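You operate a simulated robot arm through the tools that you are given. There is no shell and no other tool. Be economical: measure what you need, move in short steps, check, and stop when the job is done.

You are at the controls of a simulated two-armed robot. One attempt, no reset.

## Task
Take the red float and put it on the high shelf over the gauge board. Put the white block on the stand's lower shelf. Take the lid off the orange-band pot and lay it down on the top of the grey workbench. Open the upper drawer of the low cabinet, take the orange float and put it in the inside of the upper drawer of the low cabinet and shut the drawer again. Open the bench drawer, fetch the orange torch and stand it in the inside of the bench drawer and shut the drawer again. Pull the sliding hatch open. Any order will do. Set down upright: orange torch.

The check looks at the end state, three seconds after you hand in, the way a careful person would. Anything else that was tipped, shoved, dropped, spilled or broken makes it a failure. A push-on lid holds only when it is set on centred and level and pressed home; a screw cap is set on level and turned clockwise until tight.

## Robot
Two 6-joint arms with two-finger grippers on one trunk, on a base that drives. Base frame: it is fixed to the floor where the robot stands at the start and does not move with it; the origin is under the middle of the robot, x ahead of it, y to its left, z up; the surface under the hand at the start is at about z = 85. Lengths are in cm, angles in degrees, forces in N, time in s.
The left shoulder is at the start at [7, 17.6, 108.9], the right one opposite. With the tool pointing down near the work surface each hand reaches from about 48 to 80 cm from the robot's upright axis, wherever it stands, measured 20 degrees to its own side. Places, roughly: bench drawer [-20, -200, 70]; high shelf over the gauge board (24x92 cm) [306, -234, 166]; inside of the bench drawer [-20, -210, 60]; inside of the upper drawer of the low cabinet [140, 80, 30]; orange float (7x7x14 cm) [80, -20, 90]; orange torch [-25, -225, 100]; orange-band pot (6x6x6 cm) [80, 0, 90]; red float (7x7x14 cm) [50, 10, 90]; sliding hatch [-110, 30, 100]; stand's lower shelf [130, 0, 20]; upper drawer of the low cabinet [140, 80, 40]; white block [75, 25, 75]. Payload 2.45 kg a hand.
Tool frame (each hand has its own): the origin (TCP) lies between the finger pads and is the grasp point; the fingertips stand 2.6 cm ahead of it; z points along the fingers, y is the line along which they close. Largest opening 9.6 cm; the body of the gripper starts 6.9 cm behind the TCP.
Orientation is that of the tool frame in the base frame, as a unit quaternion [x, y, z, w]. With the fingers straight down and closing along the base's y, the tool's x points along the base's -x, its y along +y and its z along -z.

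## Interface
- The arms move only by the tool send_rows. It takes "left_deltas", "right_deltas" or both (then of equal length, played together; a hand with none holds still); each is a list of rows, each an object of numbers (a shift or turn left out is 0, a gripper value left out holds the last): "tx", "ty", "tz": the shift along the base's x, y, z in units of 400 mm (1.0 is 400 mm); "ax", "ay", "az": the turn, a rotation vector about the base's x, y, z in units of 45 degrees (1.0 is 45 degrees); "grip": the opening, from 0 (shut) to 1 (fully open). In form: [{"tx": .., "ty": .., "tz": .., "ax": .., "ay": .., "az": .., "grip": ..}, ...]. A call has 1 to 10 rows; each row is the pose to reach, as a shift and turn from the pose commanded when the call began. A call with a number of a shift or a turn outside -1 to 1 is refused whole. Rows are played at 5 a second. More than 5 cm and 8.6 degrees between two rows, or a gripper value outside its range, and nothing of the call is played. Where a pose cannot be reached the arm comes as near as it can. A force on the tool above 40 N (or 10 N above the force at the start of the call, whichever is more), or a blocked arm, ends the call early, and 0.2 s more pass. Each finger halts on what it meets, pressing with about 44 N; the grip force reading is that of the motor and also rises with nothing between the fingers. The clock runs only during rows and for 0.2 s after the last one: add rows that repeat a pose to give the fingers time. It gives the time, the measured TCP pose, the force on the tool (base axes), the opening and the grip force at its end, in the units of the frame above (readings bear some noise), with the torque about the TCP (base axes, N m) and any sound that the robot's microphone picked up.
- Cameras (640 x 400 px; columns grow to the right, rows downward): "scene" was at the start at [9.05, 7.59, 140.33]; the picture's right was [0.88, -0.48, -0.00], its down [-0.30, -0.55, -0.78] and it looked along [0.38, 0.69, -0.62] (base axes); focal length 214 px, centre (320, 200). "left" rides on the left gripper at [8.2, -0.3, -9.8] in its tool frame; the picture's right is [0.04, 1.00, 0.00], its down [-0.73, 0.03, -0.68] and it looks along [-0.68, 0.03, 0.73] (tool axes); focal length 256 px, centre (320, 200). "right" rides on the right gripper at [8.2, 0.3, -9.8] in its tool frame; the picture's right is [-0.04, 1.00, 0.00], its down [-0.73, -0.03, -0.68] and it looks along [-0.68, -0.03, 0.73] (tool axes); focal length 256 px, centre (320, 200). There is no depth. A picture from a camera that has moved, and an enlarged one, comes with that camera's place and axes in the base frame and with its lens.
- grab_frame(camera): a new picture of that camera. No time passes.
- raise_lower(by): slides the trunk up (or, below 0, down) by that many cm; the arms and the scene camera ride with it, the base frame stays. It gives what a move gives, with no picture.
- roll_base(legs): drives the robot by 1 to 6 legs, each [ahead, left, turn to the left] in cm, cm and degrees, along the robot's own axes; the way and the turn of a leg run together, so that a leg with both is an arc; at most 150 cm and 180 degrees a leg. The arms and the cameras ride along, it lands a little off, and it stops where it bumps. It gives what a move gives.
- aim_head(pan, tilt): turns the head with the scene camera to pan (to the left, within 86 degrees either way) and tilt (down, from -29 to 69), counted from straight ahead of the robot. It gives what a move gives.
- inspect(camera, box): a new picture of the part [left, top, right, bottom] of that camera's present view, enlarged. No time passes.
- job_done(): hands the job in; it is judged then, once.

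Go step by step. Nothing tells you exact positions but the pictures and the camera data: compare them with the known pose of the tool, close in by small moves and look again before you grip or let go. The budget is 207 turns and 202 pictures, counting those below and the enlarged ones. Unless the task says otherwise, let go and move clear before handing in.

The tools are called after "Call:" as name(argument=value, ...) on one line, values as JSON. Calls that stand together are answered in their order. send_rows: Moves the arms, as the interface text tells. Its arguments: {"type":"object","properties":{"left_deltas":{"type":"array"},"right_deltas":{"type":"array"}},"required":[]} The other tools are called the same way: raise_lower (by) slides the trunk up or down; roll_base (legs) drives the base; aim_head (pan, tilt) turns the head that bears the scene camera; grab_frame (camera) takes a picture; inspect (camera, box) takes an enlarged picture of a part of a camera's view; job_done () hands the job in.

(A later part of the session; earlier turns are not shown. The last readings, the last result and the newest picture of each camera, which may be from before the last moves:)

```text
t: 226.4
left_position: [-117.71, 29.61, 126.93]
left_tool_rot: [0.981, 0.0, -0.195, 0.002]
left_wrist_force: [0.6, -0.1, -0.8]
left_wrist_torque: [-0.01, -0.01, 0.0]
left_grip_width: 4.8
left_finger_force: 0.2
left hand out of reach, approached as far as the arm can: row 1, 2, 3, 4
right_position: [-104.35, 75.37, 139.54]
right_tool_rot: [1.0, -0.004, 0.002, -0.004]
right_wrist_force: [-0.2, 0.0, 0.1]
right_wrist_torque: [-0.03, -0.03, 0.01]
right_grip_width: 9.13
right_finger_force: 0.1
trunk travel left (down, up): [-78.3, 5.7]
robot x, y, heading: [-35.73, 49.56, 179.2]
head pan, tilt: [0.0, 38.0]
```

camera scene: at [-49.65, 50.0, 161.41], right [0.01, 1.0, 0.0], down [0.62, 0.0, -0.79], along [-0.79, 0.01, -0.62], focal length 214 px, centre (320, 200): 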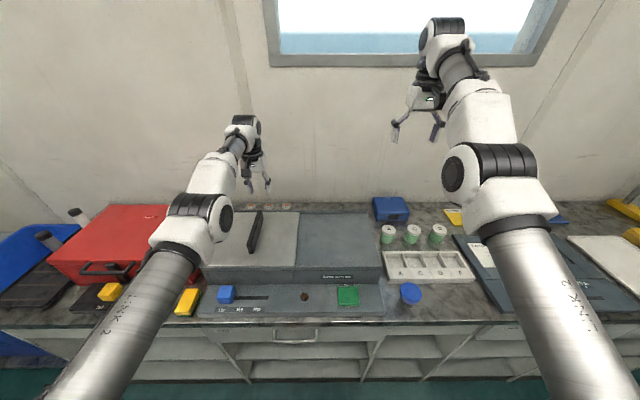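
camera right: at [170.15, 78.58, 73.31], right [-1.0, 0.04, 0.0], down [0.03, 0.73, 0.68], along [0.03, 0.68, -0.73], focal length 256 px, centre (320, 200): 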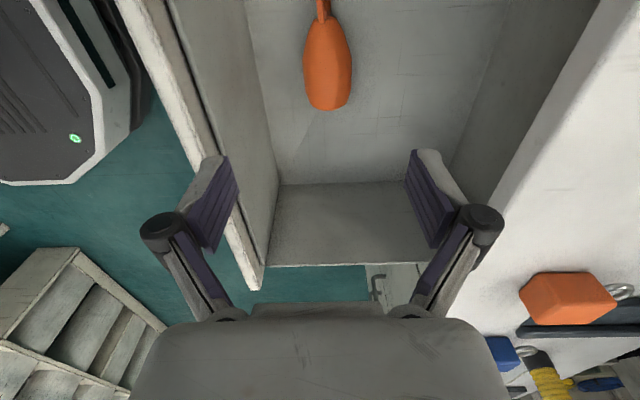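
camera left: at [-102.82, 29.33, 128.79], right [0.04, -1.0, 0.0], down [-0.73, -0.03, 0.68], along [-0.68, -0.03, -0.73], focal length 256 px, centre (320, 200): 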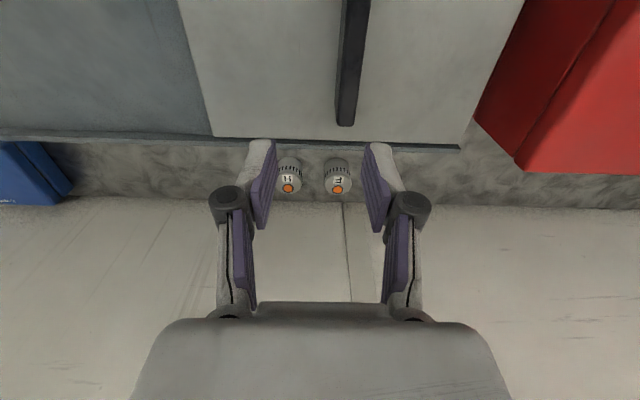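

Call:
send_rows(left_deltas=[{"tx": 0.1}, {"tx": 0.2}, {"tx": 0.3}, {"tx": 0.3}])

```text
t: 227.4
left_position: [-117.34, 29.93, 128.42]
left_tool_rot: [0.981, 0.0, -0.195, 0.003]
left_wrist_force: [0.0, -0.9, 0.0]
left_wrist_torque: [-0.01, 0.0, -0.02]
left_grip_width: 4.81
left_finger_force: 0.2
left hand out of reach, approached as far as the arm can: row 1, 2, 3, 4
right_position: [-104.32, 75.34, 139.6]
right_tool_rot: [1.0, -0.004, 0.002, -0.005]
right_wrist_force: [0.5, 0.3, 0.2]
right_wrist_torque: [-0.01, 0.02, 0.0]
right_grip_width: 9.12
right_finger_force: 0.1
trunk travel left (down, up): [-78.3, 5.7]
robot x, y, heading: [-35.65, 49.76, 179.6]
head pan, tilt: [0.0, 38.0]
```

Call:
send_rows(left_deltas=[{"ty": -0.05, "tz": -0.05}, {"ty": -0.1, "tz": -0.1}, {"ty": -0.1, "tz": -0.2}, {"ty": -0.1, "tz": -0.3}, {"ty": -0.1, "tz": -0.4}, {"ty": -0.1, "tz": -0.4}, {"ty": -0.1, "tz": -0.3}, {"ty": -0.1, "tz": -0.2}, {"ty": -0.1, "tz": -0.1}])

```text
t: 229.4
left_position: [-118.26, 26.16, 124.69]
left_tool_rot: [0.981, 0.0, -0.195, 0.002]
left_wrist_force: [0.0, 0.9, -0.2]
left_wrist_torque: [-0.03, 0.0, -0.01]
left_grip_width: 4.8
left_finger_force: 0.1
left hand out of reach, approached as far as the arm can: row 1, 2, 3, 4, 5, 6, 7, 8, 9
right_position: [-104.26, 75.32, 139.57]
right_tool_rot: [1.0, -0.004, 0.002, -0.005]
right_wrist_force: [0.2, -0.5, -0.1]
right_wrist_torque: [0.0, -0.01, -0.01]
right_grip_width: 9.11
right_finger_force: 0.1
trunk travel left (down, up): [-78.3, 5.7]
robot x, y, heading: [-36.11, 49.9, 179.7]
head pan, tilt: [0.0, 38.0]
```

The left arm seems locked straight. I'll swing it up and then down, which should let the elbow flex again.

Call:
send_rows(left_deltas=[{"tz": 0.1, "tx": 0.04}, {"tz": 0.2, "tx": 0.08}, {"tz": 0.3, "tx": 0.14}, {"tz": 0.4, "tx": 0.2}, {"tz": 0.5, "tx": 0.26}, {"tz": 0.6, "tx": 0.32}, {"tz": 0.7, "tx": 0.38}])

Call:
send_rows(left_deltas=[{"tz": -0.08, "tx": 0.06}, {"tz": -0.16, "tx": 0.12}, {"tz": -0.24, "tx": 0.18}, {"tz": -0.32, "tx": 0.22}, {"tz": -0.4, "tx": 0.22}, {"tz": -0.5, "tx": 0.22}, {"tz": -0.6, "tx": 0.22}])

Call:
grab_frame(camera="scene")

```text
t: 231.0
left_position: [-105.68, 26.28, 152.35]
left_tool_rot: [0.981, -0.001, -0.195, 0.002]
left_wrist_force: [-0.5, 0.4, 1.0]
left_wrist_torque: [0.0, 0.0, -0.01]
left_grip_width: 4.79
left_finger_force: 0.0
left hand out of reach, approached as far as the arm can: row 1, 2, 3, 4, 5, 6, 7
right_position: [-104.16, 75.34, 139.66]
right_tool_rot: [1.0, -0.005, 0.002, -0.004]
right_wrist_force: [-0.2, 0.6, 0.5]
right_wrist_torque: [-0.02, 0.02, 0.0]
right_grip_width: 9.08
right_finger_force: 0.0
trunk travel left (down, up): [-78.3, 5.7]
robot x, y, heading: [-36.13, 50.05, 179.7]
head pan, tilt: [0.0, 38.0]
```

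```text
t: 232.6
left_position: [-106.41, 26.14, 151.61]
left_tool_rot: [0.981, -0.001, -0.195, 0.002]
left_wrist_force: [0.4, 0.6, -0.1]
left_wrist_torque: [-0.03, -0.01, 0.0]
left_grip_width: 4.81
left_finger_force: 0.1
left hand out of reach, approached as far as the arm can: row 1, 2, 3, 4, 5, 6, 7
right_position: [-104.35, 75.35, 139.48]
right_tool_rot: [1.0, -0.005, 0.002, -0.004]
right_wrist_force: [0.4, -0.3, 0.2]
right_wrist_torque: [-0.04, -0.01, -0.03]
right_grip_width: 9.14
right_finger_force: 0.1
trunk travel left (down, up): [-78.3, 5.7]
robot x, y, heading: [-35.7, 49.74, 179.5]
head pan, tilt: [0.0, 38.0]
```

```text
90 pictures are left
camera scene: at [-49.67, 49.99, 161.4], right [0.01, 1.0, 0.0], down [0.62, 0.0, -0.79], along [-0.79, 0.01, -0.62], focal length 214 px, centre (320, 200)
```

scene: 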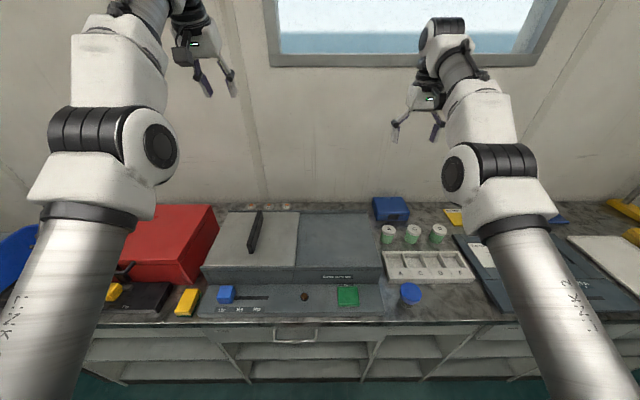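

Call:
send_rows(left_deltas=[{"tz": -0.08, "tx": -0.05}, {"tz": -0.16, "tx": -0.1}, {"tz": -0.26, "tx": -0.13}, {"tz": -0.36, "tx": -0.14}, {"tz": -0.46, "tx": -0.14}, {"tz": -0.56, "tx": -0.12}, {"tz": -0.64, "tx": -0.06}, {"tz": -0.66, "tx": 0.04}, {"tz": -0.66, "tx": 0.14}])

```text
t: 234.6
left_position: [-116.72, 27.09, 130.65]
left_tool_rot: [0.981, -0.001, -0.195, 0.003]
left_wrist_force: [-0.1, 0.4, 0.7]
left_wrist_torque: [0.04, 0.0, -0.01]
left_grip_width: 4.81
left_finger_force: 0.0
left hand out of reach, approached as far as the arm can: row 3, 4, 5, 6, 7, 8, 9
right_position: [-104.26, 75.34, 139.63]
right_tool_rot: [1.0, -0.005, 0.002, -0.005]
right_wrist_force: [-0.4, 0.1, -0.5]
right_wrist_torque: [0.0, 0.0, -0.02]
right_grip_width: 9.13
right_finger_force: 0.1
trunk travel left (down, up): [-78.3, 5.7]
robot x, y, heading: [-35.99, 49.84, 179.6]
head pan, tilt: [0.0, 38.0]
```

Call:
send_rows(left_deltas=[{"tz": 0.1, "tx": 0.04}, {"tz": 0.2, "tx": 0.08}, {"tz": 0.3, "tx": 0.14}, {"tz": 0.4, "tx": 0.2}, {"tz": 0.5, "tx": 0.26}, {"tz": 0.56, "tx": 0.3}])

Call:
send_rows(left_deltas=[{"tz": -0.08, "tx": -0.05}, {"tz": -0.16, "tx": -0.1}, {"tz": -0.24, "tx": -0.1}, {"tz": -0.32, "tx": -0.08}, {"tz": -0.4, "tx": -0.05}, {"tz": -0.48, "tx": 0.0}, {"tz": -0.54, "tx": 0.06}])

```text
t: 236.0
left_position: [-104.92, 26.7, 153.38]
left_tool_rot: [0.981, -0.001, -0.195, 0.002]
left_wrist_force: [-0.1, 0.1, 1.1]
left_wrist_torque: [0.0, -0.01, 0.0]
left_grip_width: 4.78
left_finger_force: 0.1
left hand out of reach, approached as far as the arm can: row 3, 4
right_position: [-104.29, 75.35, 139.6]
right_tool_rot: [1.0, -0.004, 0.002, -0.003]
right_wrist_force: [-0.1, -0.2, 0.2]
right_wrist_torque: [0.01, 0.03, 0.0]
right_grip_width: 9.13
right_finger_force: 0.0
trunk travel left (down, up): [-78.3, 5.7]
robot x, y, heading: [-35.72, 49.63, 179.6]
head pan, tilt: [0.0, 38.0]
```

```text
t: 237.6
left_position: [-111.71, 26.89, 143.04]
left_tool_rot: [0.981, -0.001, -0.196, 0.002]
left_wrist_force: [0.2, 0.7, 0.8]
left_wrist_torque: [0.03, 0.01, 0.02]
left_grip_width: 4.79
left_finger_force: 0.2
left hand out of reach, approached as far as the arm can: row 2, 3, 4, 5, 6, 7
right_position: [-104.32, 75.4, 139.54]
right_tool_rot: [1.0, -0.005, 0.001, -0.004]
right_wrist_force: [0.1, -0.9, 0.0]
right_wrist_torque: [0.02, 0.0, -0.01]
right_grip_width: 9.1
right_finger_force: 0.0
trunk travel left (down, up): [-78.3, 5.7]
robot x, y, heading: [-36.21, 50.1, 179.7]
head pan, tilt: [0.0, 38.0]
```

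Call:
send_rows(left_deltas=[{"tz": 0.1, "tx": 0.06}, {"tz": 0.2, "tx": 0.12}, {"tz": 0.28, "tx": 0.2}, {"tz": 0.32, "tx": 0.3}, {"tz": 0.34, "tx": 0.4}, {"tz": 0.34, "tx": 0.5}, {"tz": 0.34, "tx": 0.6}])

Call:
grab_frame(camera="scene")

```text
t: 239.2
left_position: [-96.92, 27.16, 162.04]
left_tool_rot: [0.982, -0.001, -0.189, 0.002]
left_wrist_force: [-0.6, 0.8, -0.3]
left_wrist_torque: [0.0, -0.04, 0.0]
left_grip_width: 4.81
left_finger_force: 0.2
left hand out of reach, approached as far as the arm can: row 3, 4, 5, 6, 7
right_position: [-104.82, 75.24, 139.36]
right_tool_rot: [1.0, -0.004, 0.003, -0.005]
right_wrist_force: [0.0, 0.9, -1.4]
right_wrist_torque: [-0.01, -0.09, 0.02]
right_grip_width: 9.12
right_finger_force: 0.1
trunk travel left (down, up): [-78.3, 5.7]
robot x, y, heading: [-36.01, 50.24, 179.8]
head pan, tilt: [0.0, 38.0]
```

```text
89 pictures are left
camera scene: at [-50.18, 49.93, 161.35], right [0.01, 1.0, 0.0], down [0.62, 0.0, -0.79], along [-0.79, 0.01, -0.62], focal length 214 px, centre (320, 200)
```

scene: 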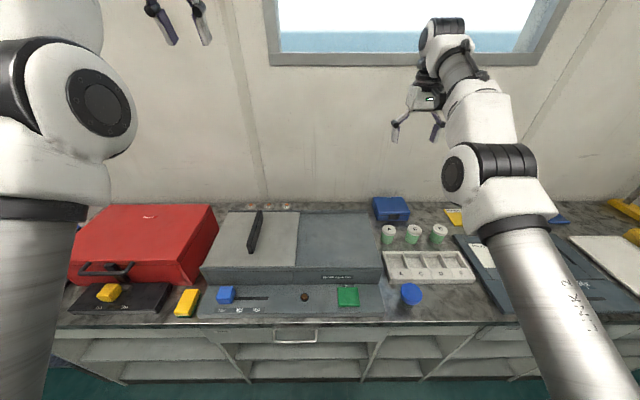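

The arm is exactly straight (reach ≈69 cm from the shoulder). I'll sweep it down along an arc slightly inside that radius so the elbow flexes the right way.

Call:
send_rows(left_deltas=[{"tx": -0.08, "tz": -0.0925}, {"tx": -0.158, "tz": -0.18}, {"tx": -0.229, "tz": -0.275}, {"tx": -0.294, "tz": -0.375}, {"tx": -0.349, "tz": -0.4775}, {"tx": -0.397, "tz": -0.585}, {"tx": -0.436, "tz": -0.695}, {"tx": -0.468, "tz": -0.8075}, {"tx": -0.488, "tz": -0.925}])

```text
t: 241.2
left_position: [-118.23, 27.31, 125.59]
left_tool_rot: [0.981, -0.001, -0.195, 0.002]
left_wrist_force: [-0.5, -1.0, -0.2]
left_wrist_torque: [-0.01, -0.01, 0.03]
left_grip_width: 4.81
left_finger_force: 0.0
left hand out of reach, approached as far as the arm can: row 1, 2, 3, 4, 5, 6, 7, 8, 9
right_position: [-104.63, 75.29, 139.49]
right_tool_rot: [1.0, -0.004, 0.003, -0.004]
right_wrist_force: [0.2, -0.5, 0.1]
right_wrist_torque: [-0.01, -0.04, 0.0]
right_grip_width: 9.13
right_finger_force: 0.1
trunk travel left (down, up): [-78.3, 5.7]
robot x, y, heading: [-35.8, 49.72, 179.7]
head pan, tilt: [0.0, 38.0]
```

Call:
aim_head(pan=35, tilt=25)

Call:
grab_frame(camera="scene")

```text
t: 242.2
left_position: [-118.02, 27.37, 125.79]
left_tool_rot: [0.981, -0.001, -0.196, 0.002]
left_wrist_force: [0.3, 0.2, -0.5]
left_wrist_torque: [0.01, 0.0, -0.03]
left_grip_width: 4.8
left_finger_force: 0.1
right_position: [-104.35, 75.22, 139.63]
right_tool_rot: [1.0, -0.005, 0.003, -0.004]
right_wrist_force: [-0.7, 0.4, -0.2]
right_wrist_torque: [-0.02, 0.01, -0.01]
right_grip_width: 9.14
right_finger_force: 0.1
trunk travel left (down, up): [-78.3, 5.7]
robot x, y, heading: [-35.78, 49.86, 179.8]
head pan, tilt: [35.0, 25.0]
```

```text
88 pictures are left
camera scene: at [-48.55, 44.72, 163.44], right [-0.57, 0.82, 0.0], down [0.35, 0.24, -0.91], along [-0.75, -0.51, -0.42], focal length 214 px, centre (320, 200)
```

scene: 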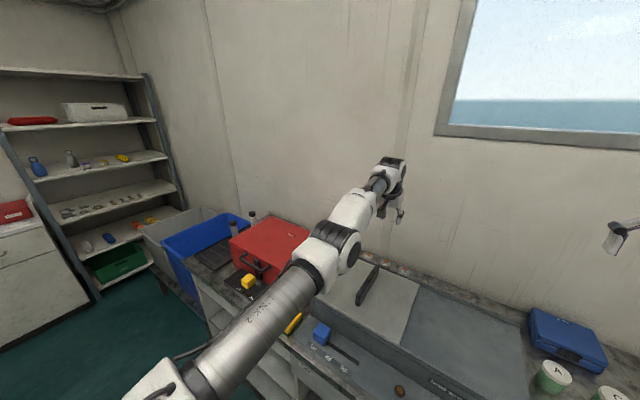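

Call:
send_rows(left_deltas=[{"tx": 0.01, "tz": -0.005}, {"tx": 0.02, "tz": -0.01}, {"tx": 0.03, "tz": -0.015}, {"tx": 0.04, "tz": -0.02}, {"tx": 0.05, "tz": -0.03}, {"tx": 0.06, "tz": -0.04}, {"tx": 0.08, "tz": -0.05}, {"tx": 0.1, "tz": -0.06}, {"tx": 0.12, "tz": -0.07}, {"tx": 0.14, "tz": -0.08}])

```text
t: 244.4
left_position: [-118.52, 27.48, 123.9]
left_tool_rot: [0.981, 0.0, -0.195, 0.003]
left_wrist_force: [0.0, -0.4, 0.2]
left_wrist_torque: [0.0, -0.02, 0.05]
left_grip_width: 4.79
left_finger_force: 0.0
left hand out of reach, approached as far as the arm can: row 1, 2, 3, 4, 5, 6, 7, 8, 9, 10
right_position: [-104.39, 75.35, 139.6]
right_tool_rot: [1.0, -0.004, 0.002, -0.005]
right_wrist_force: [1.0, 0.5, -0.4]
right_wrist_torque: [0.01, -0.04, 0.0]
right_grip_width: 9.1
right_finger_force: 0.0
trunk travel left (down, up): [-78.3, 5.7]
robot x, y, heading: [-35.75, 49.84, 179.6]
head pan, tilt: [35.0, 25.0]
```

The elbow is stuck on the wrong side of straight. I'll sweep up then down just outside the reach circle, coming inside at the end of the downward sweep so it flexes properly.

Call:
send_rows(left_deltas=[{"tx": -0.0225, "tz": 0.115}, {"tx": 0.01, "tz": 0.2275}, {"tx": 0.05, "tz": 0.3375}, {"tx": 0.0975, "tz": 0.445}, {"tx": 0.1525, "tz": 0.55}, {"tx": 0.215, "tz": 0.65}, {"tx": 0.2825, "tz": 0.745}, {"tx": 0.355, "tz": 0.8325}])

Call:
send_rows(left_deltas=[{"tx": -0.1, "tz": -0.0725}, {"tx": -0.17, "tz": -0.165}, {"tx": -0.235, "tz": -0.265}, {"tx": -0.2925, "tz": -0.3725}, {"tx": -0.34, "tz": -0.4825}, {"tx": -0.38, "tz": -0.595}, {"tx": -0.3475, "tz": -0.715}, {"tx": -0.305, "tz": -0.83}, {"tx": -0.245, "tz": -0.925}, {"tx": -0.1525, "tz": -0.9925}])

```text
t: 246.2
left_position: [-102.39, 27.34, 156.43]
left_tool_rot: [0.98, 0.0, -0.197, 0.002]
left_wrist_force: [0.2, 0.1, 0.8]
left_wrist_torque: [0.0, 0.05, 0.0]
left_grip_width: 4.78
left_finger_force: 0.0
left hand out of reach, approached as far as the arm can: row 1, 2, 3, 4, 5, 6, 7, 8
right_position: [-104.09, 75.3, 139.67]
right_tool_rot: [1.0, -0.004, 0.0, -0.006]
right_wrist_force: [0.6, 0.4, 0.7]
right_wrist_torque: [-0.04, 0.02, -0.01]
right_grip_width: 9.13
right_finger_force: 0.0
trunk travel left (down, up): [-78.3, 5.7]
robot x, y, heading: [-36.0, 49.58, 179.9]
head pan, tilt: [35.0, 25.0]
```

```text
t: 248.4
left_position: [-109.02, 27.42, 116.6]
left_tool_rot: [0.98, -0.001, -0.197, 0.001]
left_wrist_force: [0.2, -0.3, 0.2]
left_wrist_torque: [0.05, -0.01, 0.02]
left_grip_width: 4.8
left_finger_force: 0.0
left hand out of reach, approached as far as the arm can: row 1, 2, 3, 4, 5, 6
right_position: [-104.46, 75.32, 139.63]
right_tool_rot: [1.0, -0.004, 0.002, -0.005]
right_wrist_force: [0.3, -0.2, -0.7]
right_wrist_torque: [0.01, 0.04, -0.01]
right_grip_width: 9.11
right_finger_force: 0.0
trunk travel left (down, up): [-78.3, 5.7]
robot x, y, heading: [-35.64, 49.93, 179.5]
head pan, tilt: [35.0, 25.0]
```

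That freed the elbow. Level the hand again and hover above the grip bar.

Call:
send_rows(left_deltas=[{"tx": 0.04, "ay": -0.16}, {"tx": 0.08, "ay": -0.33}, {"tx": 0.125, "ay": -0.505}, {"tx": 0.125, "tz": -0.07, "ay": -0.505}, {"tx": 0.125, "tz": -0.1, "ay": -0.505}])

Call:
grab_frame(camera="left")

```text
t: 249.6
left_position: [-103.95, 27.2, 112.55]
left_tool_rot: [1.0, -0.001, 0.002, 0.001]
left_wrist_force: [0.9, -0.8, -0.4]
left_wrist_torque: [-0.01, 0.0, 0.01]
left_grip_width: 4.81
left_finger_force: 0.0
right_position: [-104.34, 75.41, 139.51]
right_tool_rot: [1.0, -0.005, 0.002, -0.004]
right_wrist_force: [-0.6, -0.7, 0.0]
right_wrist_torque: [-0.01, 0.01, 0.0]
right_grip_width: 9.12
right_finger_force: 0.1
trunk travel left (down, up): [-78.3, 5.7]
robot x, y, heading: [-35.66, 50.08, 179.6]
head pan, tilt: [35.0, 25.0]
```

```text
87 pictures are left
camera left: at [-95.69, 27.41, 122.51], right [0.04, -1.0, 0.0], down [-0.74, -0.03, 0.68], along [-0.68, -0.03, -0.74], focal length 256 px, centre (320, 200)
```

left: 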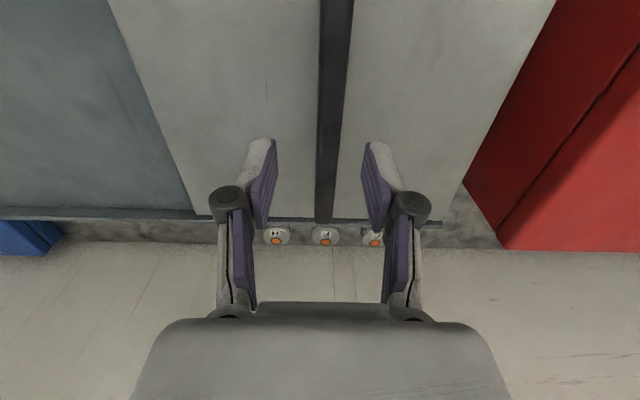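

Call:
send_rows(left_deltas=[{"ty": -0.022, "tz": -0.08}, {"ty": -0.022, "tz": -0.15}, {"ty": -0.022, "tz": -0.2}, {"ty": -0.022, "tz": -0.2}])

Call:
grab_frame(camera="left")

```text
t: 250.6
left_position: [-103.93, 26.63, 104.58]
left_tool_rot: [1.0, 0.0, 0.0, 0.002]
left_wrist_force: [-0.1, 0.4, -0.1]
left_wrist_torque: [-0.02, -0.01, -0.01]
left_grip_width: 4.82
left_finger_force: 0.1
right_position: [-104.32, 75.34, 139.63]
right_tool_rot: [1.0, -0.004, 0.001, -0.005]
right_wrist_force: [-0.5, 0.7, -1.0]
right_wrist_torque: [0.0, -0.02, -0.01]
right_grip_width: 9.13
right_finger_force: 0.0
trunk travel left (down, up): [-78.3, 5.7]
robot x, y, heading: [-35.77, 49.69, 179.4]
head pan, tilt: [35.0, 25.0]
```

```text
86 pictures are left
camera left: at [-95.69, 26.75, 114.52], right [0.04, -1.0, 0.0], down [-0.74, -0.03, 0.68], along [-0.68, -0.03, -0.74], focal length 256 px, centre (320, 200)
```

left: 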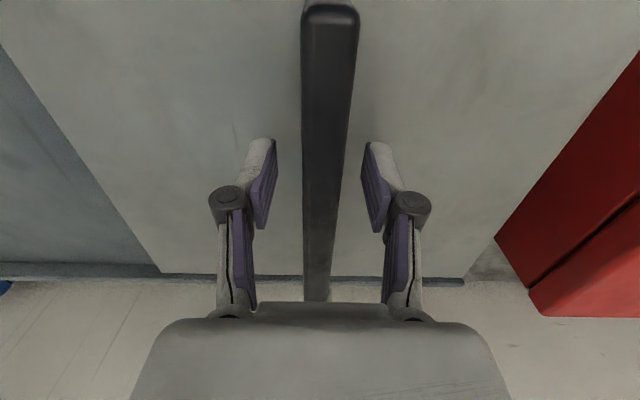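

Call:
send_rows(left_deltas=[{"grip": 0.25}, {"grip": 0.1}, {"grip": 0.1}, {"grip": 0.1}])

Call:
send_rows(left_deltas=[{"ty": 0.03}, {"ty": 0.06}, {"ty": 0.1}, {"ty": 0.14}])

Call:
grab_frame(camera="left")

```text
t: 251.6
left_position: [-103.88, 26.64, 104.61]
left_tool_rot: [1.0, -0.001, 0.002, 0.002]
left_wrist_force: [0.0, 0.1, -0.5]
left_wrist_torque: [0.05, 0.13, 0.25]
left_grip_width: 1.78
left_finger_force: 43.2
right_position: [-104.37, 75.4, 139.66]
right_tool_rot: [1.0, -0.005, 0.002, -0.005]
right_wrist_force: [0.5, -1.1, -0.7]
right_wrist_torque: [0.02, 0.01, -0.01]
right_grip_width: 9.13
right_finger_force: 0.0
trunk travel left (down, up): [-78.3, 5.7]
robot x, y, heading: [-35.62, 49.96, 179.7]
head pan, tilt: [35.0, 25.0]
```

```text
t: 252.6
left_position: [-103.93, 31.99, 104.68]
left_tool_rot: [1.0, -0.001, 0.001, 0.003]
left_wrist_force: [-2.5, -2.2, 6.5]
left_wrist_torque: [-0.02, -0.36, 0.22]
left_grip_width: 1.78
left_finger_force: 43.0
right_position: [-104.42, 75.54, 139.67]
right_tool_rot: [1.0, -0.004, 0.002, -0.004]
right_wrist_force: [0.1, -0.1, -0.2]
right_wrist_torque: [-0.03, -0.01, -0.01]
right_grip_width: 9.11
right_finger_force: 0.1
trunk travel left (down, up): [-78.3, 5.7]
robot x, y, heading: [-35.75, 50.05, 179.5]
head pan, tilt: [35.0, 25.0]
```

```text
85 pictures are left
camera left: at [-95.68, 32.24, 114.54], right [0.04, -1.0, 0.0], down [-0.73, -0.03, 0.68], along [-0.68, -0.03, -0.74], focal length 256 px, centre (320, 200)
```

left: 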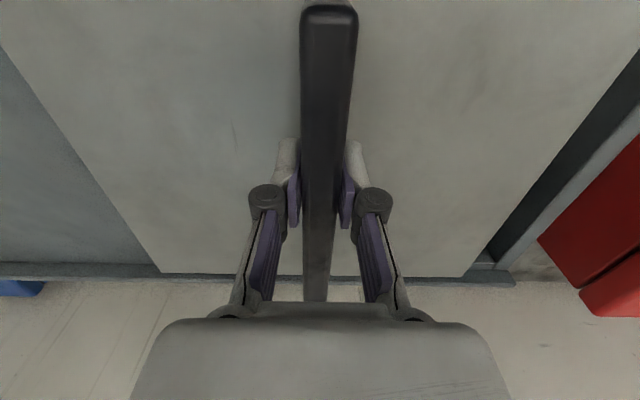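

The hatch slides to the right, an opening shows at left. Keep sliding until it stops.

Call:
send_rows(left_deltas=[{"ty": 0.06}, {"ty": 0.12}, {"ty": 0.18}, {"ty": 0.24}, {"ty": 0.3}, {"ty": 0.36}, {"ty": 0.42}, {"ty": 0.48}, {"ty": 0.54}, {"ty": 0.6}])

Call:
aim_head(pan=0, tilt=38)

Call:
grab_frame(camera="scene")

```text
t: 254.8
left_position: [-105.52, 52.93, 104.0]
left_tool_rot: [1.0, -0.001, 0.005, 0.003]
left_wrist_force: [5.8, 2.1, -12.5]
left_wrist_torque: [0.06, -1.37, 0.14]
left_grip_width: 1.79
left_finger_force: 42.9
left hand out of reach, approached as far as the arm can: row 8, 9, 10
right_position: [-104.48, 75.29, 139.43]
right_tool_rot: [1.0, -0.004, 0.002, -0.005]
right_wrist_force: [0.7, -1.0, 0.5]
right_wrist_torque: [0.03, 0.0, 0.03]
right_grip_width: 9.11
right_finger_force: 0.1
trunk travel left (down, up): [-78.3, 5.7]
robot x, y, heading: [-35.73, 50.08, 179.5]
head pan, tilt: [35.0, 25.0]
```

```text
t: 255.8
left_position: [-105.77, 52.95, 104.16]
left_tool_rot: [1.0, -0.001, 0.004, 0.002]
left_wrist_force: [16.2, -1.1, -28.2]
left_wrist_torque: [0.01, -0.51, 0.25]
left_grip_width: 1.81
left_finger_force: 43.5
right_position: [-104.43, 75.32, 139.41]
right_tool_rot: [1.0, -0.005, 0.003, -0.005]
right_wrist_force: [0.3, 0.3, -1.0]
right_wrist_torque: [0.0, -0.01, 0.02]
right_grip_width: 9.12
right_finger_force: 0.1
trunk travel left (down, up): [-78.3, 5.7]
robot x, y, heading: [-35.7, 49.66, 179.5]
head pan, tilt: [0.0, 38.0]
```

```text
84 pictures are left
camera scene: at [-49.75, 50.0, 161.39], right [0.01, 1.0, 0.0], down [0.62, 0.0, -0.79], along [-0.79, 0.0, -0.62], focal length 214 px, centre (320, 200)
```

scene: 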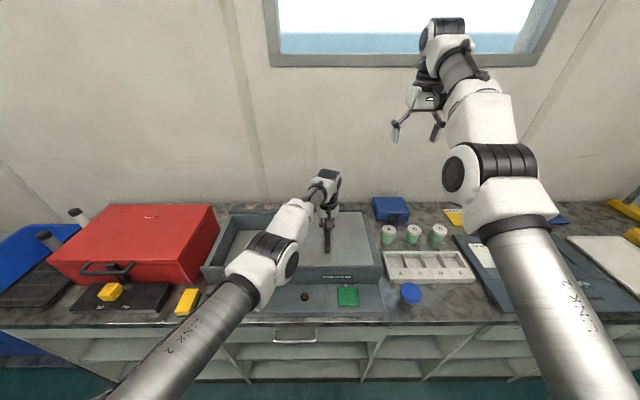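

Almost fully open; use a small base strafe to take it to its stop.

Call:
send_rows(left_deltas=[{"tz": 0.01}, {"tz": 0.02}])

Call:
roll_base(legs=[[0, -3, 0]])

Call:
inspect(camera="scene", box=[180, 180, 420, 330])

```text
t: 256.4
left_position: [-106.03, 52.86, 104.86]
left_tool_rot: [1.0, -0.001, 0.004, 0.001]
left_wrist_force: [8.0, -1.2, -30.8]
left_wrist_torque: [-0.02, -0.14, 0.25]
left_grip_width: 1.81
left_finger_force: 42.7
right_position: [-104.73, 75.33, 139.38]
right_tool_rot: [1.0, -0.004, 0.004, -0.005]
right_wrist_force: [0.3, -0.5, 0.8]
right_wrist_torque: [0.04, -0.01, 0.01]
right_grip_width: 9.13
right_finger_force: 0.1
trunk travel left (down, up): [-78.3, 5.7]
robot x, y, heading: [-36.04, 49.65, 179.2]
head pan, tilt: [0.0, 38.0]
```

```text
t: 257.4
left_position: [-106.08, 55.04, 104.94]
left_tool_rot: [1.0, 0.003, 0.004, 0.009]
left_wrist_force: [-3.7, -5.9, -3.5]
left_wrist_torque: [0.15, 0.38, -0.34]
left_grip_width: 1.8
left_finger_force: 42.6
right_position: [-104.63, 78.29, 139.52]
right_tool_rot: [1.0, -0.003, 0.002, -0.005]
right_wrist_force: [-0.5, 0.9, 0.1]
right_wrist_torque: [-0.07, -0.04, -0.01]
right_grip_width: 9.15
right_finger_force: 0.1
trunk travel left (down, up): [-78.3, 5.7]
robot x, y, heading: [-35.75, 52.8, 179.7]
head pan, tilt: [0.0, 38.0]
stopped in leg 1: the force on the tool passed its limit at 56 N (the readings are from after the stop); the commanded pose is now the measured one
```

```text
2.67 times, centred on (300, 255) of scene
camera zoom: at [-49.88, 53.06, 161.4], right [0.0, 1.0, 0.0], down [0.62, 0.0, -0.79], along [-0.79, 0.0, -0.62], focal length 572 px, centre (373, 53)
```

zoom: 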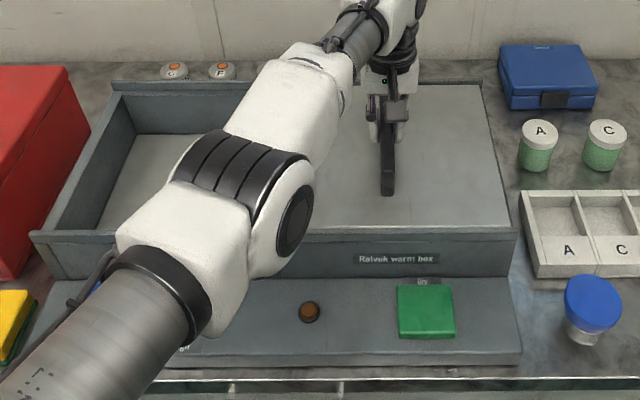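

Hatch is at its stop. Release, lift the left hand, and test that the right arm also moves freely.

Call:
send_rows(left_deltas=[{"grip": 0.4}, {"grip": 0.5}, {"grip": 0.5}, {"tz": 0.1}, {"tz": 0.2, "tx": 0.04}, {"tz": 0.3, "tx": 0.08}, {"tz": 0.4, "tx": 0.14}, {"tz": 0.45, "tx": 0.2}], right_deltas=[{}, {}, {}, {"tx": 0.05}, {"tx": 0.1}, {"tx": 0.15}, {"tx": 0.2}, {"tx": 0.2}])

Call:
inspect(camera="scene", box=[180, 180, 420, 330])

```text
t: 259.2
left_position: [-104.92, 55.28, 120.8]
left_tool_rot: [1.0, 0.001, 0.007, 0.007]
left_wrist_force: [0.8, 0.4, 0.0]
left_wrist_torque: [-0.01, -0.04, -0.01]
left_grip_width: 4.8
left_finger_force: 0.0
left hand out of reach, approached as far as the arm can: row 5, 6, 7, 8
right_position: [-96.94, 78.01, 139.42]
right_tool_rot: [1.0, -0.004, 0.004, -0.005]
right_wrist_force: [-0.1, -0.2, -0.4]
right_wrist_torque: [0.0, -0.06, 0.01]
right_grip_width: 9.09
right_finger_force: 0.1
right hand out of reach, approached as far as the arm can: row 4, 5
trunk travel left (down, up): [-78.3, 5.7]
robot x, y, heading: [-35.73, 52.63, 179.8]
head pan, tilt: [0.0, 38.0]
```

```text
2.67 times, centred on (300, 255) of scene
camera zoom: at [-50.14, 52.88, 161.35], right [0.01, 1.0, 0.0], down [0.62, 0.0, -0.79], along [-0.79, 0.0, -0.62], focal length 572 px, centre (373, 53)
```

zoom: 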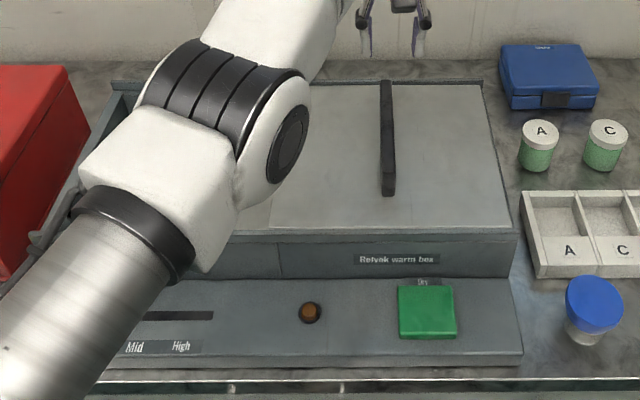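

Hatch is open. Bring the left hand back toward its own side and inward.

Call:
send_rows(left_deltas=[{"ty": -0.1}, {"ty": -0.2}, {"ty": -0.3}, {"ty": -0.4, "tx": 0.05}, {"ty": -0.5, "tx": 0.1}, {"ty": -0.55, "tx": 0.15}, {"ty": -0.55, "tx": 0.2}])

```text
t: 260.8
left_position: [-108.07, 44.33, 123.12]
left_tool_rot: [1.0, 0.002, 0.004, 0.007]
left_wrist_force: [0.4, -0.8, -0.8]
left_wrist_torque: [0.02, 0.01, 0.01]
left_grip_width: 4.81
left_finger_force: 0.0
left hand out of reach, approached as far as the arm can: row 1, 2, 3, 4, 5, 6, 7
right_position: [-96.58, 77.77, 139.67]
right_tool_rot: [1.0, -0.003, 0.002, -0.004]
right_wrist_force: [0.1, -1.1, 0.6]
right_wrist_torque: [-0.01, 0.02, -0.01]
right_grip_width: 9.14
right_finger_force: 0.1
trunk travel left (down, up): [-78.3, 5.7]
robot x, y, heading: [-35.6, 52.83, 179.6]
head pan, tilt: [0.0, 38.0]
```

Call:
send_rows(left_deltas=[{"tx": -0.015, "tz": 0.118}, {"tx": 0.022, "tz": 0.235}, {"tx": 0.07, "tz": 0.347}, {"tx": 0.122, "tz": 0.457}, {"tx": 0.182, "tz": 0.5625}, {"tx": 0.252, "tz": 0.665}, {"tx": 0.327, "tz": 0.76}])

Call:
send_rows(left_deltas=[{"tx": -0.1, "tz": -0.0725}, {"tx": -0.17, "tz": -0.165}, {"tx": -0.235, "tz": -0.265}, {"tx": -0.2925, "tz": -0.3725}, {"tx": -0.335, "tz": -0.4825}, {"tx": -0.355, "tz": -0.5975}, {"tx": -0.3225, "tz": -0.715}, {"tx": -0.275, "tz": -0.8275}, {"tx": -0.2, "tz": -0.915}, {"tx": -0.1, "tz": -0.93}])

```text
t: 262.4
left_position: [-92.99, 44.2, 152.13]
left_tool_rot: [1.0, 0.002, 0.002, 0.007]
left_wrist_force: [1.0, -0.3, -0.6]
left_wrist_torque: [0.01, 0.03, 0.02]
left_grip_width: 4.81
left_finger_force: 0.1
left hand out of reach, approached as far as the arm can: row 1, 2, 3, 4, 5, 6, 7
right_position: [-96.18, 78.02, 139.88]
right_tool_rot: [1.0, -0.004, 0.0, -0.004]
right_wrist_force: [0.1, -0.1, 0.6]
right_wrist_torque: [-0.03, 0.04, -0.02]
right_grip_width: 9.11
right_finger_force: 0.1
trunk travel left (down, up): [-78.3, 5.7]
robot x, y, heading: [-35.93, 52.58, 179.7]
head pan, tilt: [0.0, 38.0]
```

```text
t: 264.6
left_position: [-97.23, 44.11, 115.02]
left_tool_rot: [1.0, 0.003, 0.005, 0.006]
left_wrist_force: [1.5, -0.4, -0.1]
left_wrist_torque: [0.01, -0.01, 0.01]
left_grip_width: 4.8
left_finger_force: 0.1
left hand out of reach, approached as far as the arm can: row 1, 2, 3, 4, 5, 6
right_position: [-96.29, 77.93, 139.84]
right_tool_rot: [1.0, -0.003, 0.001, -0.004]
right_wrist_force: [1.1, -0.8, -1.2]
right_wrist_torque: [0.0, 0.03, -0.01]
right_grip_width: 9.1
right_finger_force: 0.0
trunk travel left (down, up): [-78.3, 5.7]
robot x, y, heading: [-35.94, 52.62, 179.6]
head pan, tilt: [0.0, 38.0]
```

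Freed again. Pull the left hand in, then turn around to face the bench for the red float.

Call:
send_rows(left_deltas=[{"tx": 0.06, "ty": -0.06, "tz": 0.06}, {"tx": 0.12, "ty": -0.12, "tz": 0.12}, {"tx": 0.18, "ty": -0.18, "tz": 0.18}, {"tx": 0.22, "ty": -0.22, "tz": 0.24}])

Call:
roll_base(legs=[[-6, 0, 0], [0, 0, 180], [10, -24, 0]])

Call:
raise_lower(by=-15)

Call:
grab_frame(camera="scene")

```text
t: 265.6
left_position: [-88.43, 35.45, 124.68]
left_tool_rot: [1.0, 0.002, 0.004, 0.007]
left_wrist_force: [-0.2, 0.0, -0.5]
left_wrist_torque: [0.04, 0.01, 0.01]
left_grip_width: 4.79
left_finger_force: 0.1
right_position: [-96.38, 77.75, 139.65]
right_tool_rot: [1.0, -0.004, 0.002, -0.005]
right_wrist_force: [1.1, -0.4, 0.9]
right_wrist_torque: [0.02, -0.01, -0.02]
right_grip_width: 9.12
right_finger_force: 0.1
trunk travel left (down, up): [-78.3, 5.7]
robot x, y, heading: [-35.8, 52.37, 179.8]
head pan, tilt: [0.0, 38.0]
```

```text
t: 275.4
left_position: [32.59, 45.94, 124.71]
left_tool_rot: [-0.004, 1.0, 0.005, -0.003]
left_wrist_force: [-0.6, 0.5, 0.4]
left_wrist_torque: [0.02, 0.02, -0.04]
left_grip_width: 4.81
left_finger_force: 0.0
right_position: [40.83, 3.51, 139.79]
right_tool_rot: [0.002, 1.0, -0.005, -0.002]
right_wrist_force: [0.3, 0.6, 0.0]
right_wrist_torque: [0.0, -0.04, 0.03]
right_grip_width: 9.14
right_finger_force: 0.0
trunk travel left (down, up): [-78.3, 5.7]
robot x, y, heading: [-19.8, 28.17, -0.1]
head pan, tilt: [0.0, 38.0]
```

```text
t: 277.1
left_position: [32.73, 45.72, 109.6]
left_tool_rot: [-0.003, 1.0, 0.007, -0.003]
left_wrist_force: [-0.2, 0.8, 0.0]
left_wrist_torque: [0.01, -0.03, 0.01]
left_grip_width: 4.79
left_finger_force: 0.1
right_position: [40.82, 3.39, 124.63]
right_tool_rot: [0.002, 1.0, -0.005, -0.002]
right_wrist_force: [0.9, -0.1, 0.3]
right_wrist_torque: [0.04, 0.0, 0.01]
right_grip_width: 9.13
right_finger_force: 0.0
trunk travel left (down, up): [-63.3, 20.7]
robot x, y, heading: [-19.76, 28.57, -0.3]
head pan, tilt: [0.0, 38.0]
```

```text
81 pictures are left
camera scene: at [-6.34, 28.46, 146.41], right [0.0, -1.0, 0.0], down [-0.62, 0.0, -0.79], along [0.79, 0.0, -0.62], focal length 214 px, centre (320, 200)
```

scene: 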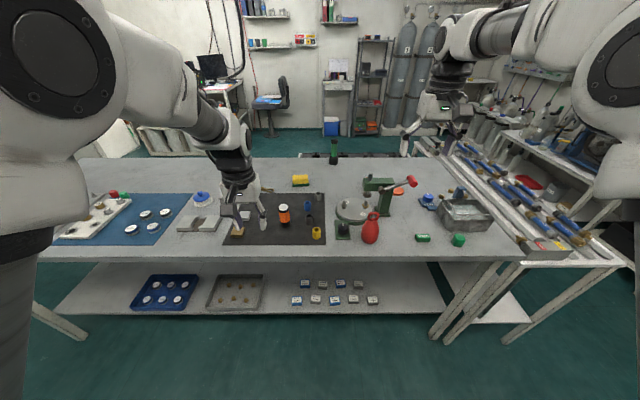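

Red float at about (48,10). Back off 8 cm, then pitch the right hand forward (55°) while moving toward it.

Call:
roll_base(legs=[[-8, 0, 0]])

Call:
send_rows(right_deltas=[{"ay": -0.13, "tx": 0.03, "ty": 0.03}, {"ay": -0.26, "tx": 0.06, "ty": 0.06}, {"ay": -0.39, "tx": 0.09, "ty": 0.09}, {"ay": -0.52, "tx": 0.12, "ty": 0.12}, {"ay": -0.65, "tx": 0.14, "ty": 0.15}, {"ay": -0.65, "tx": 0.14, "ty": 0.17}])

Call:
send_rows(right_deltas=[{"ay": -0.12, "tz": -0.06}, {"ay": -0.24, "tz": -0.12}, {"ay": -0.36, "tz": -0.18}, {"ay": -0.48, "tz": -0.26}, {"ay": -0.57, "tz": -0.36}, {"ay": -0.57, "tz": -0.44}])

Call:
grab_frame(camera="right")

Call:
grab_frame(camera="scene")

```text
t: 278.2
left_position: [24.67, 45.81, 109.67]
left_tool_rot: [-0.003, 1.0, 0.007, -0.005]
left_wrist_force: [0.4, 0.2, -0.7]
left_wrist_torque: [0.0, 0.01, -0.01]
left_grip_width: 4.82
left_finger_force: 0.0
right_position: [32.97, 3.24, 124.52]
right_tool_rot: [0.001, 1.0, -0.004, -0.002]
right_wrist_force: [1.2, 0.0, -0.5]
right_wrist_torque: [0.01, -0.06, -0.02]
right_grip_width: 9.11
right_finger_force: 0.1
trunk travel left (down, up): [-63.3, 20.7]
robot x, y, heading: [-27.8, 28.44, -0.1]
head pan, tilt: [0.0, 38.0]
```

```text
t: 279.6
left_position: [24.58, 45.72, 109.63]
left_tool_rot: [-0.004, 1.0, 0.008, -0.005]
left_wrist_force: [-0.1, -0.2, 0.7]
left_wrist_torque: [-0.02, 0.01, 0.03]
left_grip_width: 4.78
left_finger_force: 0.3
right_position: [38.39, 10.29, 124.68]
right_tool_rot: [0.003, 0.968, -0.003, 0.251]
right_wrist_force: [-0.2, -0.7, 0.0]
right_wrist_torque: [-0.03, -0.03, -0.01]
right_grip_width: 9.13
right_finger_force: 0.0
trunk travel left (down, up): [-63.3, 20.7]
robot x, y, heading: [-28.0, 28.54, -0.0]
head pan, tilt: [0.0, 38.0]
```

```text
t: 281.0
left_position: [24.73, 45.81, 109.55]
left_tool_rot: [-0.004, 1.0, 0.007, -0.004]
left_wrist_force: [-0.2, 0.3, 0.7]
left_wrist_torque: [0.01, 0.05, -0.02]
left_grip_width: 4.79
left_finger_force: 0.0
right_position: [37.1, 11.42, 108.93]
right_tool_rot: [-0.007, 0.916, 0.018, 0.4]
right_wrist_force: [0.8, -0.8, -0.5]
right_wrist_torque: [0.0, 0.03, -0.01]
right_grip_width: 9.14
right_finger_force: 0.1
right hand out of reach, approached as far as the arm can: row 4, 5, 6
trunk travel left (down, up): [-63.3, 20.7]
robot x, y, heading: [-28.12, 28.63, -0.2]
head pan, tilt: [0.0, 38.0]
```

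```text
80 pictures are left
camera right: at [24.26, 11.54, 109.71], right [0.0, 1.0, 0.06], down [0.0, -0.06, 1.0], along [1.0, 0.0, 0.0], focal length 256 px, centre (320, 200)
```

right: 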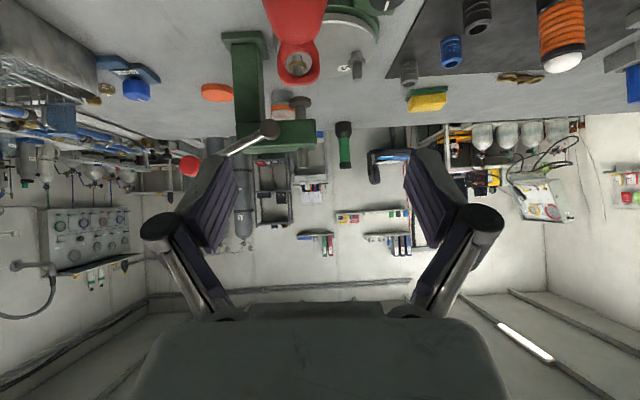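

```text
79 pictures are left
camera scene: at [-14.27, 28.44, 146.4], right [0.0, -1.0, 0.0], down [-0.62, 0.0, -0.79], along [0.79, 0.0, -0.62], focal length 214 px, centre (320, 200)
```

scene: 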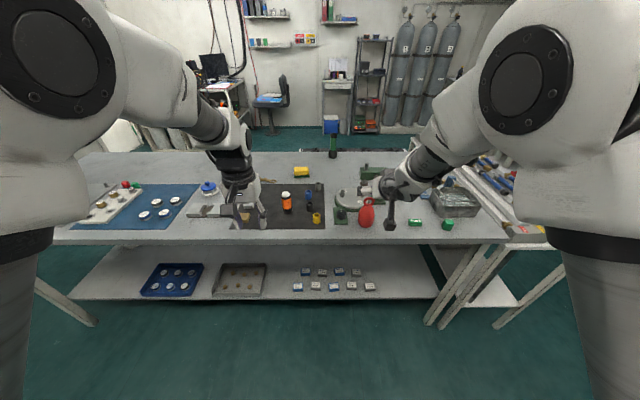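

Call:
send_rows(right_deltas=[{"tx": 0.05, "ty": -0.02, "tz": -0.08, "grip": 1}, {"tx": 0.1, "ty": -0.04, "tz": -0.17}, {"tx": 0.127, "ty": -0.04, "tz": -0.26}, {"tx": 0.127, "ty": -0.04, "tz": -0.26}])

Call:
grab_frame(camera="right")

Call:
inspect(camera="scene", box=[300, 150, 460, 250])

```text
t: 282.0
left_position: [24.44, 45.67, 109.78]
left_tool_rot: [-0.003, 1.0, 0.007, -0.004]
left_wrist_force: [0.1, 0.8, 0.5]
left_wrist_torque: [0.03, -0.04, -0.02]
left_grip_width: 4.79
left_finger_force: 0.0
right_position: [44.64, 0.6, 97.18]
right_tool_rot: [-0.019, 0.891, 0.036, 0.452]
right_wrist_force: [0.1, -0.4, -0.6]
right_wrist_torque: [-0.01, 0.02, 0.0]
right_grip_width: 9.58
right_finger_force: 0.0
right hand out of reach, approached as far as the arm can: row 1, 2, 3, 4
trunk travel left (down, up): [-63.3, 20.7]
robot x, y, heading: [-28.38, 28.37, -0.2]
head pan, tilt: [0.0, 38.0]
```

```text
78 pictures are left
camera right: at [31.78, 0.24, 96.54], right [-0.04, 1.0, 0.08], down [-0.11, -0.08, 0.99], along [0.99, 0.03, 0.11], focal length 256 px, centre (320, 200)
```

right: 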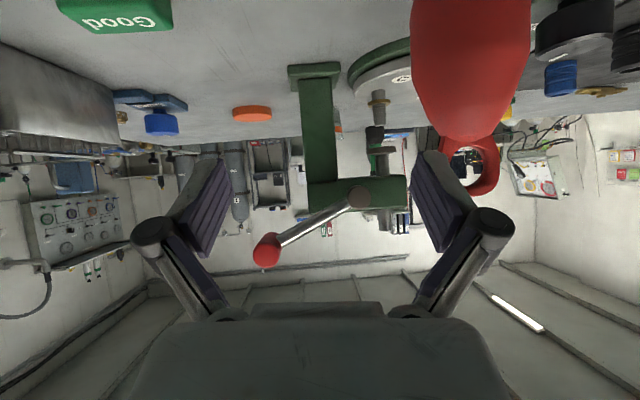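

```text
4.00 times, centred on (380, 200) of scene
camera zoom: at [-14.57, 28.48, 146.43], right [0.0, -1.0, 0.0], down [-0.61, 0.0, -0.79], along [0.79, 0.0, -0.61], focal length 858 px, centre (80, 200)
```

zoom: 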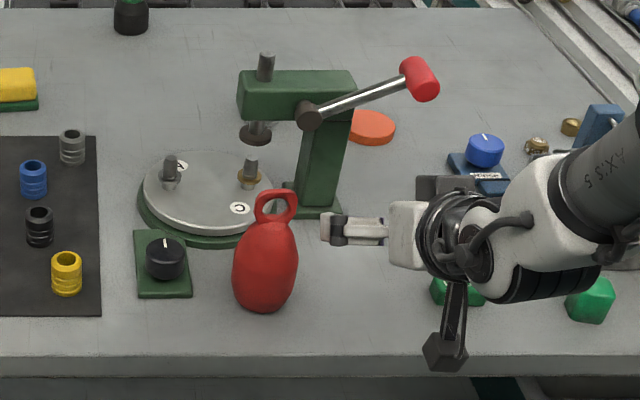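

The hand drifted sideways because the 55° pitch is beyond the wrist's comfort. Raise it first clear of the float and relax the pitch to ~40°.

Call:
send_rows(right_deltas=[{"ty": -0.1, "tz": 0.04}, {"ty": -0.2, "tz": 0.1}, {"ty": -0.2, "tz": 0.2}, {"ty": -0.2, "tz": 0.3, "ay": 0.12}, {"ty": -0.2, "tz": 0.36, "ay": 0.26}, {"ty": -0.2, "tz": 0.36, "ay": 0.38}])

```text
t: 283.4
left_position: [24.56, 45.9, 109.75]
left_tool_rot: [-0.003, 1.0, 0.006, -0.004]
left_wrist_force: [0.6, 0.1, -1.0]
left_wrist_torque: [-0.02, -0.04, 0.0]
left_grip_width: 4.83
left_finger_force: 0.0
right_position: [44.84, -6.74, 111.94]
right_tool_rot: [0.005, 0.947, 0.06, 0.317]
right_wrist_force: [-1.6, -6.6, -2.4]
right_wrist_torque: [0.35, -0.23, 0.42]
right_grip_width: 9.57
right_finger_force: 0.0
right hand out of reach, approached as far as the arm can: row 4, 5
trunk travel left (down, up): [-63.3, 20.7]
robot x, y, heading: [-27.93, 28.48, -0.2]
head pan, tilt: [0.0, 38.0]
```

Call:
grab_frame(camera="scene")

Call:
grab_frame(camera="right")

```text
76 pictures are left
camera scene: at [-14.44, 28.72, 146.4], right [0.0, -1.0, 0.0], down [-0.62, 0.0, -0.79], along [0.79, 0.0, -0.62], focal length 214 px, centre (320, 200)
```

scene: 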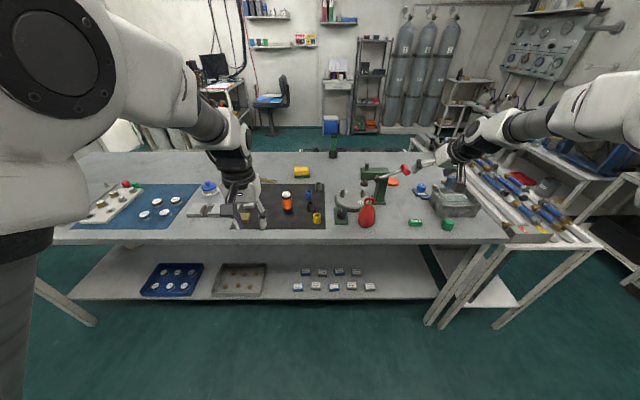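

```text
75 pictures are left
camera right: at [32.32, -6.93, 115.02], right [0.0, 0.99, 0.14], down [0.18, -0.14, 0.97], along [0.98, 0.02, -0.18], focal length 256 px, centre (320, 200)
```

right: 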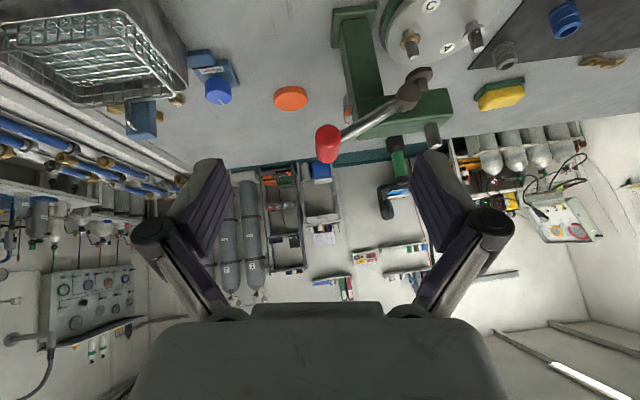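

Call:
send_rows(right_deltas=[{"tz": 0.08}, {"tz": 0.16, "tx": -0.03}, {"tz": 0.16, "tx": -0.06, "ty": 0.1}, {"tz": 0.14, "tx": -0.06, "ty": 0.2}, {"tz": 0.1, "tx": -0.06, "ty": 0.3}, {"tz": 0.1, "tx": -0.06, "ty": 0.41}])

Call:
grab_frame(camera="scene")

Call:
grab_frame(camera="right")

```text
t: 284.8
left_position: [24.65, 45.94, 109.75]
left_tool_rot: [-0.003, 1.0, 0.005, -0.004]
left_wrist_force: [0.2, -0.3, -0.9]
left_wrist_torque: [-0.02, -0.04, 0.0]
left_grip_width: 4.82
left_finger_force: 0.0
right_position: [42.38, 9.15, 115.58]
right_tool_rot: [-0.013, 0.949, 0.038, 0.313]
right_wrist_force: [-0.6, 0.3, 0.4]
right_wrist_torque: [-0.03, 0.0, -0.01]
right_grip_width: 9.56
right_finger_force: 0.1
trunk travel left (down, up): [-63.3, 20.7]
robot x, y, heading: [-28.05, 28.77, 0.2]
head pan, tilt: [0.0, 38.0]
```

```text
74 pictures are left
camera scene: at [-14.41, 28.77, 146.41], right [0.0, -1.0, 0.0], down [-0.62, 0.0, -0.79], along [0.79, 0.0, -0.62], focal length 214 px, centre (320, 200)
```

scene: 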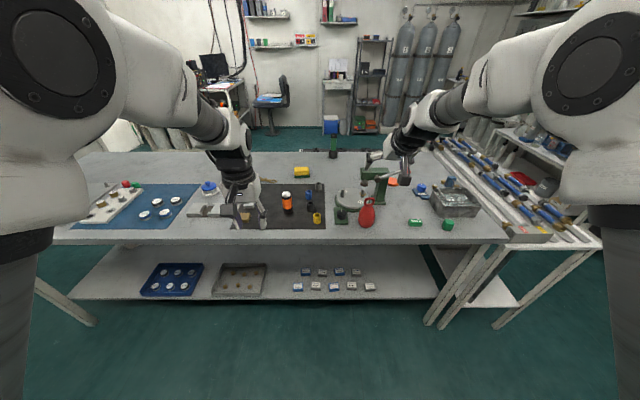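

```text
73 pictures are left
camera right: at [29.85, 8.76, 118.72], right [-0.02, 1.0, 0.09], down [0.19, -0.08, 0.98], along [0.98, 0.03, -0.19], focal length 256 px, centre (320, 200)
```

right: 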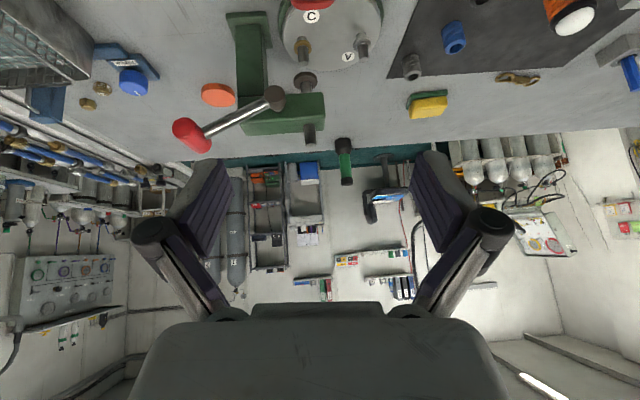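

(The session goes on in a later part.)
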